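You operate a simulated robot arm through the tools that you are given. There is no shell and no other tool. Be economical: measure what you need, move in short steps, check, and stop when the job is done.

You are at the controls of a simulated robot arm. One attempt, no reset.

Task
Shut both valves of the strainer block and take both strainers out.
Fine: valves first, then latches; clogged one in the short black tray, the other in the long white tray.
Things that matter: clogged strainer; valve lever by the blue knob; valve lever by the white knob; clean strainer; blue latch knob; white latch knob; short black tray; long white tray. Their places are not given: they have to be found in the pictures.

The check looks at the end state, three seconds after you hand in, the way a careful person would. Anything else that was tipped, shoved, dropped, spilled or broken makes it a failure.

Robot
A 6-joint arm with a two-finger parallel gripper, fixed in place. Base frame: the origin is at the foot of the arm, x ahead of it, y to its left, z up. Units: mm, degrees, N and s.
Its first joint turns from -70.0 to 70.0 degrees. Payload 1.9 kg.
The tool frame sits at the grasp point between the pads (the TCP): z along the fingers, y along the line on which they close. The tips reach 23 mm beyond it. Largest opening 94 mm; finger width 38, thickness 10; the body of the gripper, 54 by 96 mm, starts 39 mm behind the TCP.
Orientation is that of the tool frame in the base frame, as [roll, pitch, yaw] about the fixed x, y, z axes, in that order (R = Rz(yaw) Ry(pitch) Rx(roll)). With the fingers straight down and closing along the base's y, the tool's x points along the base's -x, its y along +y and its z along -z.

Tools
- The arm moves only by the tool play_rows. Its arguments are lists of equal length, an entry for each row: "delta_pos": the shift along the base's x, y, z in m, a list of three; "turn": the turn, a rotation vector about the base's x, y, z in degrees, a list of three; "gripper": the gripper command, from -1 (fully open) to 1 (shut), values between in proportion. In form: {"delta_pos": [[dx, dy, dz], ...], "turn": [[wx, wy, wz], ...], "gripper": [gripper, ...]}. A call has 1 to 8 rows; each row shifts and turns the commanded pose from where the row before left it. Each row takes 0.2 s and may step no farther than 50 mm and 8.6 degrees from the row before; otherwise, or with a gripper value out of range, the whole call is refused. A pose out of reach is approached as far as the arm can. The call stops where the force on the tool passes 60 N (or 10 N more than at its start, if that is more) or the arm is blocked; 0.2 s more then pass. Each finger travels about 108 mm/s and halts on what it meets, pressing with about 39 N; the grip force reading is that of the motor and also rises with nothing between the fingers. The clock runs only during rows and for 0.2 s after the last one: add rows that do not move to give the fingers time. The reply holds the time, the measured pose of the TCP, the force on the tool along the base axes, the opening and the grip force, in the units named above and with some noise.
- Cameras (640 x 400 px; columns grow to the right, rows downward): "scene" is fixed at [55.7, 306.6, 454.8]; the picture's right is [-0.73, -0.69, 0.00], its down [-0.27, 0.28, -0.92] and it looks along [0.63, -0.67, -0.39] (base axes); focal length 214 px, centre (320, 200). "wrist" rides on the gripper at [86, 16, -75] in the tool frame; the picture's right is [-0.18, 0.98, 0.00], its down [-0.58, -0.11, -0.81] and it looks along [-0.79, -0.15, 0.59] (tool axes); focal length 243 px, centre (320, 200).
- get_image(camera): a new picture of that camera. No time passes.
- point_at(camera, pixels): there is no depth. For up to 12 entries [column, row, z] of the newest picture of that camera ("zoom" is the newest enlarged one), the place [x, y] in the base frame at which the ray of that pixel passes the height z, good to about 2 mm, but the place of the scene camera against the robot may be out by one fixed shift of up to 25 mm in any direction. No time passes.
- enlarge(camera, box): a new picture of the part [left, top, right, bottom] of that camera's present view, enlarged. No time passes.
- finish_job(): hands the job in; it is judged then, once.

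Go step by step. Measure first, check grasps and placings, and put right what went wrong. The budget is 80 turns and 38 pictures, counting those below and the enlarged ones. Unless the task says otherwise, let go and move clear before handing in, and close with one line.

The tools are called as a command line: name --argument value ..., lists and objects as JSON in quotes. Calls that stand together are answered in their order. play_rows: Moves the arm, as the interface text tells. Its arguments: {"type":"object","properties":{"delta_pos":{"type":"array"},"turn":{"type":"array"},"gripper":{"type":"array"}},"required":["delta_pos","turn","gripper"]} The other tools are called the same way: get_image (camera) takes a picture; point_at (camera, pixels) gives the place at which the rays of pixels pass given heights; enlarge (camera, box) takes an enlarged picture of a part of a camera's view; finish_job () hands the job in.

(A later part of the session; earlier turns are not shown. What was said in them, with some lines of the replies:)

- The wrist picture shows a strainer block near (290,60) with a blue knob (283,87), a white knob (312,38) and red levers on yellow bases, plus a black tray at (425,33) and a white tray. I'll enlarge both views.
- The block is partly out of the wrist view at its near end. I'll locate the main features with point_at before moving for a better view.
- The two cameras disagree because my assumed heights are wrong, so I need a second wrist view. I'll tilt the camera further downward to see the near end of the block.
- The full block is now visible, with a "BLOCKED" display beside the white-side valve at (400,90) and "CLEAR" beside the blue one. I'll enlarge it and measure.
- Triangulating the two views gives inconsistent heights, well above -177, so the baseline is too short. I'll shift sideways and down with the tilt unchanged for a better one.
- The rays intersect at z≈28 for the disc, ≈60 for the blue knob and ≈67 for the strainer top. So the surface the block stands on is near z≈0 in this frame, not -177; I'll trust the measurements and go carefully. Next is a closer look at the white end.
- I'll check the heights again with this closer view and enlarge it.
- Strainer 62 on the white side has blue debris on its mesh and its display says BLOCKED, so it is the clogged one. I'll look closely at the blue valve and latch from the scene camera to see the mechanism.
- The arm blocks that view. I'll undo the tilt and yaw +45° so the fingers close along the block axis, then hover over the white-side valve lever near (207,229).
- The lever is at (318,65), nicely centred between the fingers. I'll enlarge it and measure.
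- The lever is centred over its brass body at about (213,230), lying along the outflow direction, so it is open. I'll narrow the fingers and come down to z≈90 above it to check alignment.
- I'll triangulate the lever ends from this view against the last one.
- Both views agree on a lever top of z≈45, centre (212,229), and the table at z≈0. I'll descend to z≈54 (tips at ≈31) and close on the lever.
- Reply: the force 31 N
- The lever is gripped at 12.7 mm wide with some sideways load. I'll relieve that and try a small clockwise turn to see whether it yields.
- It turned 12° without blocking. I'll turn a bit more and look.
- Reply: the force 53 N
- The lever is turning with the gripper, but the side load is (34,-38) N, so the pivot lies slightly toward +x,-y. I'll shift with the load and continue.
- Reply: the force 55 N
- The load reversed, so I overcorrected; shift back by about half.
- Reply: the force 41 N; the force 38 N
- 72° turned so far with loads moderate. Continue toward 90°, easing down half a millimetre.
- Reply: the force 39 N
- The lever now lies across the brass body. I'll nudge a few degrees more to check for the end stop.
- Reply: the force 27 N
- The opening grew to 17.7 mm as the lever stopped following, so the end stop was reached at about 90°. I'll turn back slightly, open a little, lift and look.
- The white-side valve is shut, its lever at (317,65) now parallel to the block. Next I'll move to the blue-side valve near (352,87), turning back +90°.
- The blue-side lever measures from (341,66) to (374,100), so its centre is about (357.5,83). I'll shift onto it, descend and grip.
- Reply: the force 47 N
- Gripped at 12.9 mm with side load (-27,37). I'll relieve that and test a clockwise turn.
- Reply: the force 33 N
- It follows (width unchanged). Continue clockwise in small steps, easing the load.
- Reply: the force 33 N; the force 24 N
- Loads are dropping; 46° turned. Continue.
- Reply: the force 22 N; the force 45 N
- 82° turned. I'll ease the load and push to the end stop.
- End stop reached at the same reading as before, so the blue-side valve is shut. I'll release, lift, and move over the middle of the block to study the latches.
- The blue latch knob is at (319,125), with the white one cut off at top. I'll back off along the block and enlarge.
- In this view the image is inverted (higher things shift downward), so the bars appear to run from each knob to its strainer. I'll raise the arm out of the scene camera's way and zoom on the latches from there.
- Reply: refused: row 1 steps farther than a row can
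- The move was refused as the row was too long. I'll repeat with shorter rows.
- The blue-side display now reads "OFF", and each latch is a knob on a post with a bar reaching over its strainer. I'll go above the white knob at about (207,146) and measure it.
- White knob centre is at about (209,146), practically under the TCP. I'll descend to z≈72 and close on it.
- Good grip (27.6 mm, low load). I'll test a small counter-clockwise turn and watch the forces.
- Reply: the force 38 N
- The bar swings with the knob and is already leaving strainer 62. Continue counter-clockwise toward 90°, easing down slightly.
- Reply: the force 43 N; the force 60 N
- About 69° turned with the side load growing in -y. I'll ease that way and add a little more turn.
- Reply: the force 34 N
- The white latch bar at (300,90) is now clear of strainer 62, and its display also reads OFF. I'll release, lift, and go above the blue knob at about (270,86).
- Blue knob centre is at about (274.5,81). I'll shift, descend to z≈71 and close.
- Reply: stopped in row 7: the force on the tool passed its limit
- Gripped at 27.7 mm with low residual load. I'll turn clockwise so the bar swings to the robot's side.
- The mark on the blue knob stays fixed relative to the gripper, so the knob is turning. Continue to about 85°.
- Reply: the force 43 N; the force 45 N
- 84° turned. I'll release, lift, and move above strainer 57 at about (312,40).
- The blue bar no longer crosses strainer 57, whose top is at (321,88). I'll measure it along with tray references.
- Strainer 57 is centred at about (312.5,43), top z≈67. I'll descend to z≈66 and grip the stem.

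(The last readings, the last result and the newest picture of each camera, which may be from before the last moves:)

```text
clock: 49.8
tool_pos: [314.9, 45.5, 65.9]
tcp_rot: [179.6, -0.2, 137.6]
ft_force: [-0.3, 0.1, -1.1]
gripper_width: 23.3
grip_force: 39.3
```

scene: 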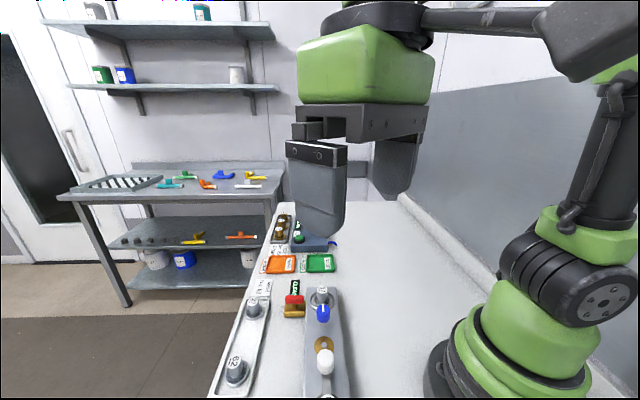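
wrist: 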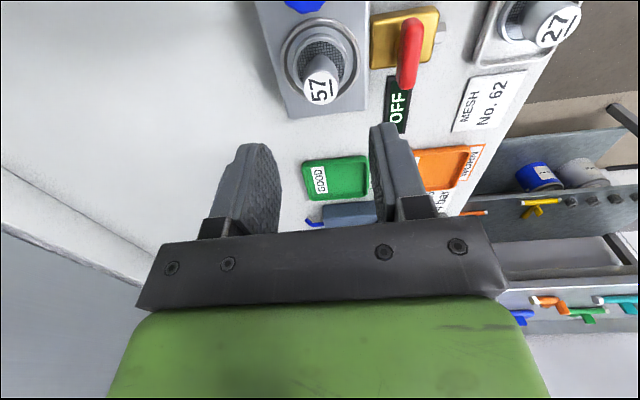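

Gripped at 23.3 mm with no side load. Lift straight up slowly.

play_rows --delta_pos '[[0, 0, 0.01], [0, 0, 0.015], [0, 0, 0.02], [0, 0, 0.03], [0, 0, 0.03], [0, 0, 0]]' --turn '[[0, 0, 0], [0, 0, 0], [0, 0, 0], [0, 0, 0], [0, 0, 0], [0, 0, 0]]' --gripper '[1, 1, 1, 1, 1, 1]'

get_image --camera "wrist"

```text
clock: 51.2
tool_pos: [314.0, 44.3, 171.9]
tcp_rot: [179.7, -0.2, 137.5]
ft_force: [0.8, 0.3, -0.8]
gripper_width: 23.6
grip_force: 39.2
```

```text
8 pictures are left
```

wrist: 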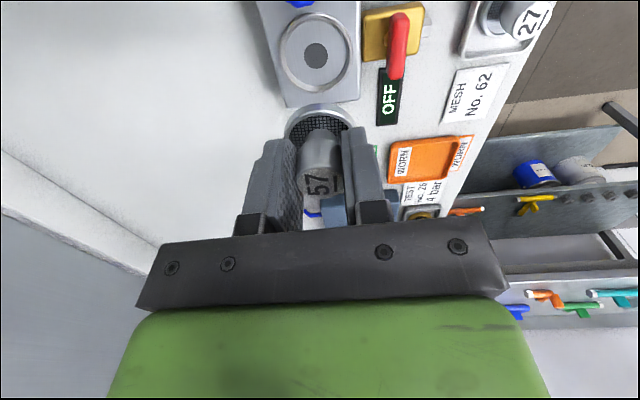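

Strainer 57 is out and held upright. Carry it over the free middle of the white tray, about (371,199), and check there.

play_rows --delta_pos '[[0.012, 0.03, 0], [0.012, 0.03, 0], [0.012, 0.03, 0], [0.01, 0.03, 0], [0.008, 0.022, 0], [0.003, 0.012, -0.03], [0, 0, -0.02], [0, 0, 0]]' --turn '[[0, 0, 0], [0, 0, 0], [0, 0, 0], [0, 0, 0], [0, 0, 0], [0, 0, 0], [0, 0, 0], [0, 0, 0]]' --gripper '[1, 1, 1, 1, 1, 1, 1, 1]'

get_image --camera "wrist"

```text
clock: 53.0
tool_pos: [370.6, 198.6, 121.4]
tcp_rot: [179.7, -0.2, 137.6]
ft_force: [0.3, 0.1, -0.8]
gripper_width: 23.5
grip_force: 39.2
```

```text
7 pictures are left
```

wrist: 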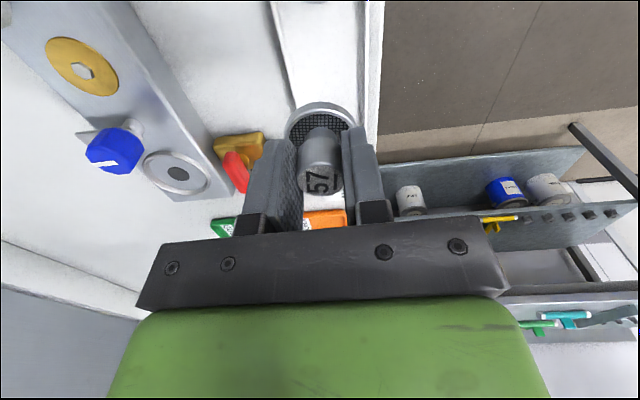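

The tray edges run at about columns 280 and 365 near row 60. I'll measure its centreline against the TCP.

point_at --camera "wrist" --pixels '[[275, 10, 5], [366, 10, 5], [283, 60, 5], [363, 60, 5], [276, 40, 5], [380, 40, 0], [320, 118, 72], [320, 60, 5]]'

```text
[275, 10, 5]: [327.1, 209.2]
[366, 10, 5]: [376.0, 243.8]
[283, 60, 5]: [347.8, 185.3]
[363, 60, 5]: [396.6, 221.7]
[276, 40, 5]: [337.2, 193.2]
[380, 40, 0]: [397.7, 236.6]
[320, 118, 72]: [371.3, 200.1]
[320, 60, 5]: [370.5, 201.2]
```

The TCP is about 3 mm toward the robot from the tray centreline and well centred between the other two strainers. I'll shift and lower, slowly at the end.

play_rows --delta_pos '[[0.002, 0.002, -0.02], [0, 0, -0.025], [0, 0, -0.018], [0, 0, -0.004], [0, 0, 0]]' --turn '[[0, 0, 0], [0, 0, 0], [0, 0, 0], [0, 0, 0], [0, 0, 0]]' --gripper '[1, 1, 1, 1, 1]'

play_rows --delta_pos '[[0, 0, -0.002], [0, 0, -0.001], [0, 0, 0]]' --turn '[[0, 0, 0], [0, 0, 0], [0, 0, 0]]' --gripper '[1, 1, 1]'

```text
clock: 54.2
tool_pos: [371.3, 200.1, 53.1]
tcp_rot: [179.7, -0.2, 137.5]
ft_force: [0.2, -1.0, -0.6]
gripper_width: 23.7
grip_force: 39.0
```

```text
clock: 55.0
tool_pos: [371.8, 200.3, 52.4]
tcp_rot: [179.7, -0.3, 137.5]
ft_force: [0.4, 1.0, 0.0]
gripper_width: 23.4
grip_force: 39.5
```

play_rows --delta_pos '[[0, 0, -0.002], [0, 0, 0], [0, 0, -0.002], [0, 0, 0]]' --turn '[[0, 0, 0], [0, 0, 0], [0, 0, 0], [0, 0, 0]]' --gripper '[1, 1, 1, 1]'

```text
clock: 56.0
tool_pos: [372.1, 199.6, 46.4]
tcp_rot: [179.7, -0.2, 137.6]
ft_force: [1.2, -0.7, -0.4]
gripper_width: 23.4
grip_force: 39.3
```

No contact yet; continue with small steps.

play_rows --delta_pos '[[0, 0, -0.0015], [0, 0, 0], [0, 0, -0.0015], [0, 0, 0], [0, 0, -0.001], [0, 0, 0]]' --turn '[[0, 0, 0], [0, 0, 0], [0, 0, 0], [0, 0, 0], [0, 0, 0], [0, 0, 0]]' --gripper '[1, 1, 1, 1, 1, 1]'

```text
clock: 57.4
tool_pos: [372.4, 199.9, 44.1]
tcp_rot: [179.6, -0.2, 137.6]
ft_force: [-2.0, -1.9, 7.6]
gripper_width: 23.5
grip_force: 38.5
```

Contact at z≈44 with 7.6 N. Release, lift, and look.

play_rows --delta_pos '[[0, 0, 0], [0, 0, 0], [0, 0, 0.01], [0, 0, 0.03], [0, 0, 0.03], [-0.01, 0.01, 0.03], [0, 0, 0]]' --turn '[[0, 0, 0], [0, 0, 0], [0, 0, 0], [0, 0, 0], [0, 0, 0], [0, 0, 0], [0, 0, 0]]' --gripper '[0.1, 0.1, 0.1, 0.1, 0.1, 0.1, 0.1]'

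get_image --camera "wrist"

```text
clock: 59.0
tool_pos: [362.0, 210.7, 143.2]
tcp_rot: [179.7, -0.2, 137.6]
ft_force: [-0.6, 0.1, -0.3]
gripper_width: 42.5
grip_force: 0.2
```

```text
6 pictures are left
```

wrist: 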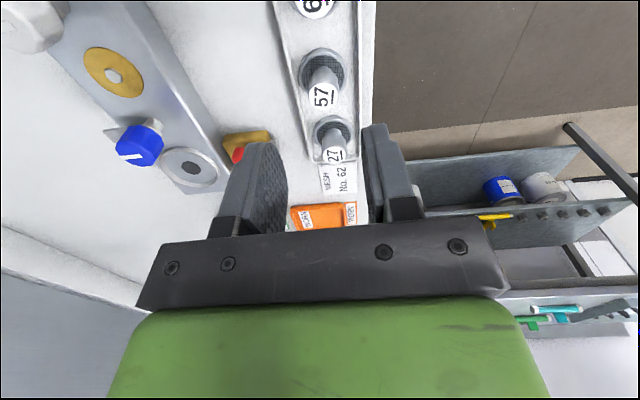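

Strainer 57 stands flat in the white tray at (323,80). Now move above clogged strainer 62 near (169,186).

play_rows --delta_pos '[[-0.04, -0.005, 0], [-0.04, -0.005, 0], [-0.04, -0.005, 0], [-0.04, -0.005, 0], [-0.033, -0.005, 0], [0, 0, 0], [0, 0, 0]]' --turn '[[0, 0, 0], [0, 0, 0], [0, 0, 0], [0, 0, 0], [0, 0, 0], [0, 0, 0], [0, 0, 0]]' --gripper '[-0.06, -0.06, -0.06, -0.06, -0.06, -0.06, -0.06]'

get_image --camera "wrist"

```text
clock: 60.6
tool_pos: [169.7, 185.7, 142.5]
tcp_rot: [179.7, -0.2, 137.6]
ft_force: [-0.7, 0.7, -0.6]
gripper_width: 49.8
grip_force: 0.0
```

```text
5 pictures are left
```

wrist: 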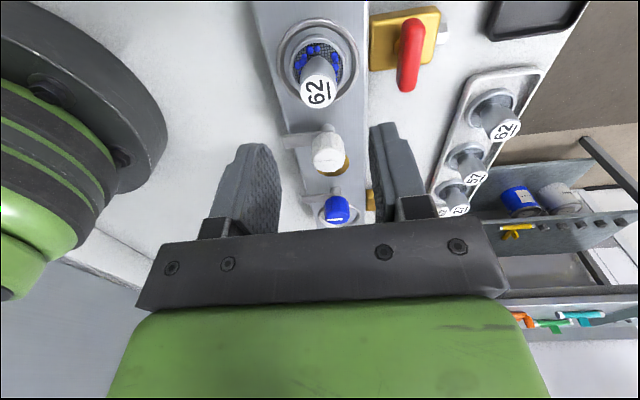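

point_at --camera "wrist" --pixels '[[317, 92, 67], [317, 65, 38], [318, 62, 35], [490, 5, 5], [588, 3, 5], [492, 38, 5], [560, 32, 5], [497, 6, 0]]'

```text
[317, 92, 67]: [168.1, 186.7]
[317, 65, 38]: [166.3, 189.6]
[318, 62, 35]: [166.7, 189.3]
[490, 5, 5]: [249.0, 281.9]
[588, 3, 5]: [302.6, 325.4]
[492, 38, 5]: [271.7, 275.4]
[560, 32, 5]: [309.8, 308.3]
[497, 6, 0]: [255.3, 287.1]
```

Strainer 62 is at about (168,188). Descend and grip.

play_rows --delta_pos '[[-0.0015, 0.0022, -0.02], [0, 0, -0.025], [0, 0, -0.02], [0, 0, -0.0115], [0, 0, 0], [0, 0, 0], [0, 0, 0], [0, 0, 0]]' --turn '[[0, 0, 0], [0, 0, 0], [0, 0, 0], [0, 0, 0], [0, 0, 0], [0, 0, 0], [0, 0, 0], [0, 0, 0]]' --gripper '[-0.06, -0.06, -0.06, -0.06, -0.06, 1, 1, 1]'

play_rows --delta_pos '[[0, 0, 0.01], [0, 0, 0.015], [0, 0, 0.02], [0, 0, 0.03], [0, 0, 0.03], [0, 0, 0]]' --turn '[[0, 0, 0], [0, 0, 0], [0, 0, 0], [0, 0, 0], [0, 0, 0], [0, 0, 0]]' --gripper '[1, 1, 1, 1, 1, 1]'

```text
clock: 62.4
tool_pos: [168.8, 186.8, 66.2]
tcp_rot: [179.6, -0.2, 137.6]
ft_force: [0.3, -0.3, 0.4]
gripper_width: 23.4
grip_force: 38.8
```

```text
clock: 63.8
tool_pos: [169.1, 187.7, 170.9]
tcp_rot: [179.6, -0.2, 137.6]
ft_force: [-0.3, 0.1, 0.5]
gripper_width: 23.5
grip_force: 38.5
```

Strainer 62 is lifted. Carry it over the black tray, about (255,318), and check.

play_rows --delta_pos '[[0.021, 0.032, 0], [0.021, 0.032, 0], [0.021, 0.032, 0], [0.021, 0.032, 0], [0, 0, -0.025], [0, 0, -0.025], [0, 0, 0]]' --turn '[[0, 0, 0], [0, 0, 0], [0, 0, 0], [0, 0, 0], [0, 0, 0], [0, 0, 0], [0, 0, 0]]' --gripper '[1, 1, 1, 1, 1, 1, 1]'

get_image --camera "wrist"

```text
clock: 65.4
tool_pos: [251.1, 315.2, 121.1]
tcp_rot: [179.7, -0.3, 137.6]
ft_force: [0.0, 0.0, -0.2]
gripper_width: 23.1
grip_force: 38.8
```

```text
4 pictures are left
```

wrist: 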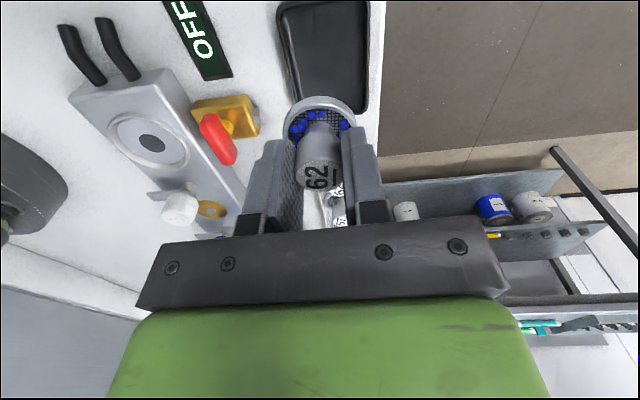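

point_at --camera "wrist" --pixels '[[280, 10, 5], [369, 5, 5], [291, 90, 5], [366, 108, 5], [288, 80, 5], [367, 95, 5], [325, 50, 3]]'

```text
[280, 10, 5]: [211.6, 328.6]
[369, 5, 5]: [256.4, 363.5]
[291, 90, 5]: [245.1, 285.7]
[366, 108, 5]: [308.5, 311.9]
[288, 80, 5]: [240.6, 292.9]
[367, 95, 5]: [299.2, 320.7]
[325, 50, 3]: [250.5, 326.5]
```

The tray spans n≈377–436 across and is centred near (257,317), so I need about (+6,+2) mm. I'll shift and lower, with careful steps at the end.

play_rows --delta_pos '[[0.006, 0.0025, -0.02], [0, 0, -0.025], [0, 0, -0.018], [0, 0, -0.008], [0, 0, 0]]' --turn '[[0, 0, 0], [0, 0, 0], [0, 0, 0], [0, 0, 0], [0, 0, 0]]' --gripper '[1, 1, 1, 1, 1]'

play_rows --delta_pos '[[0, 0, -0.0015], [0, 0, 0], [0, 0, -0.0015], [0, 0, 0], [0, 0, -0.001], [0, 0, 0]]' --turn '[[0, 0, 0], [0, 0, 0], [0, 0, 0], [0, 0, 0], [0, 0, 0], [0, 0, 0]]' --gripper '[1, 1, 1, 1, 1, 1]'

```text
clock: 66.6
tool_pos: [258.4, 317.9, 49.9]
tcp_rot: [179.7, -0.1, 137.6]
ft_force: [-0.3, -0.1, -1.2]
gripper_width: 23.5
grip_force: 38.6
```

```text
clock: 68.0
tool_pos: [257.2, 317.1, 44.6]
tcp_rot: [179.8, -0.2, 137.6]
ft_force: [1.3, 0.1, -0.5]
gripper_width: 23.5
grip_force: 39.1
```

play_rows --delta_pos '[[0, 0, -0.001], [0, 0, 0], [0, 0, -0.001], [0, 0, 0]]' --turn '[[0, 0, 0], [0, 0, 0], [0, 0, 0], [0, 0, 0]]' --gripper '[1, 1, 1, 1]'

```text
clock: 69.0
tool_pos: [257.9, 318.3, 42.9]
tcp_rot: [179.7, -0.2, 137.6]
ft_force: [0.5, -0.1, 0.3]
gripper_width: 23.4
grip_force: 39.1
```

play_rows --delta_pos '[[0, 0, -0.001], [0, 0, 0], [0, 0, -0.001], [0, 0, 0]]' --turn '[[0, 0, 0], [0, 0, 0], [0, 0, 0], [0, 0, 0]]' --gripper '[1, 1, 1, 1]'

```text
clock: 70.0
tool_pos: [258.3, 319.1, 42.4]
tcp_rot: [179.5, -0.2, 137.7]
ft_force: [-2.5, -3.9, 26.9]
gripper_width: 23.9
grip_force: 38.4
```

Contact (27 N up). Ease up half a millimetre, release, lift and look.

play_rows --delta_pos '[[0, 0, 0.0006], [0, 0, 0], [0, 0, 0], [0, 0, 0.01], [0, 0, 0.03], [0, 0, 0.03], [-0.01, 0.005, 0.03], [0, 0, 0.02]]' --turn '[[0, 0, 0], [0, 0, 0], [0, 0, 0], [0, 0, 0], [0, 0, 0], [0, 0, 0], [0, 0, 0], [0, 0, 0]]' --gripper '[1, 0.1, 0.1, 0.1, 0.1, 0.1, 0.1, 0.1]'

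get_image --camera "wrist"

```text
clock: 71.8
tool_pos: [247.6, 322.6, 163.5]
tcp_rot: [179.6, -0.2, 137.6]
ft_force: [0.0, 0.4, 0.1]
gripper_width: 42.3
grip_force: 0.2
```

```text
3 pictures are left
```

wrist: 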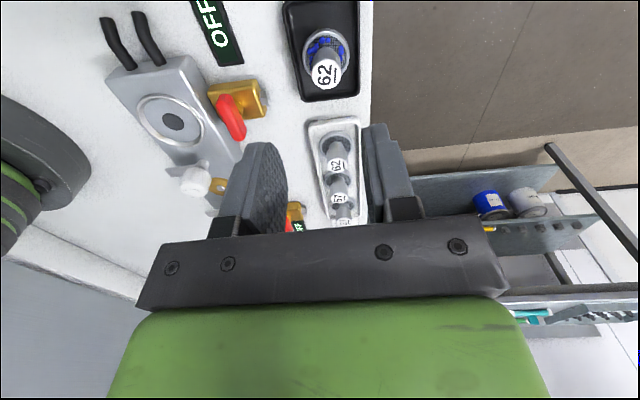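

Strainer 62 stands within the black tray, and both valves remain shut. I'll raise the arm clear and take a final check.

play_rows --delta_pos '[[-0.015, -0.02, 0.04], [-0.015, -0.02, 0.04], [-0.015, -0.02, 0.04], [-0.015, -0.02, 0.04], [-0.015, -0.02, 0.04], [0, 0, 0], [0, 0, 0]]' --turn '[[0, 0, 0], [0, 0, 0], [0, 0, 0], [0, 0, 0], [0, 0, 0], [0, 0, 0], [0, 0, 0]]' --gripper '[-0.5, -0.5, -0.5, -0.5, -0.5, -0.5, -0.5]'

enlarge --camera "scene" --box '[200, 240, 380, 400]'

enlarge --camera "wrist" --box '[160, 0, 400, 230]'

```text
clock: 73.4
tool_pos: [172.5, 223.6, 361.7]
tcp_rot: [179.7, -0.2, 137.6]
ft_force: [0.0, -0.1, 0.5]
gripper_width: 70.5
grip_force: 0.0
```

```text
2.50 times, centred on (290, 320) of scene
```

zoom: 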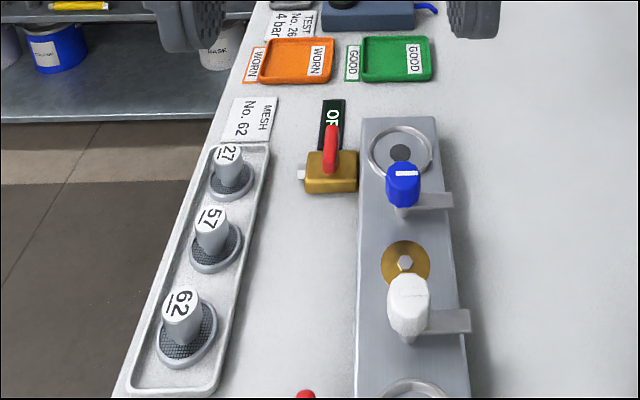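

```text
1.74 times, centred on (280, 115) of wrist
```

zoom: 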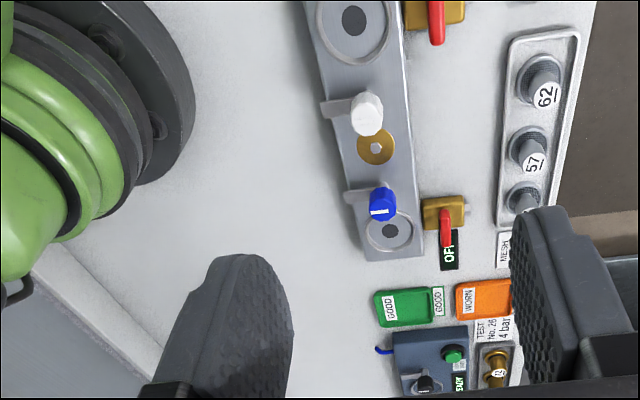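

Both sockets are empty, both valve levers lie across their bodies, and both latches are open. Strainer 57 stands in the white tray and clogged 62 in the black one, with nothing else disturbed, so I'm handing in.

finish_job

```text
The job is handed in.
```

Both valves are shut and both latches are open; the clogged strainer (62) is in the short black tray and the clean one (57) is in the long white tray.
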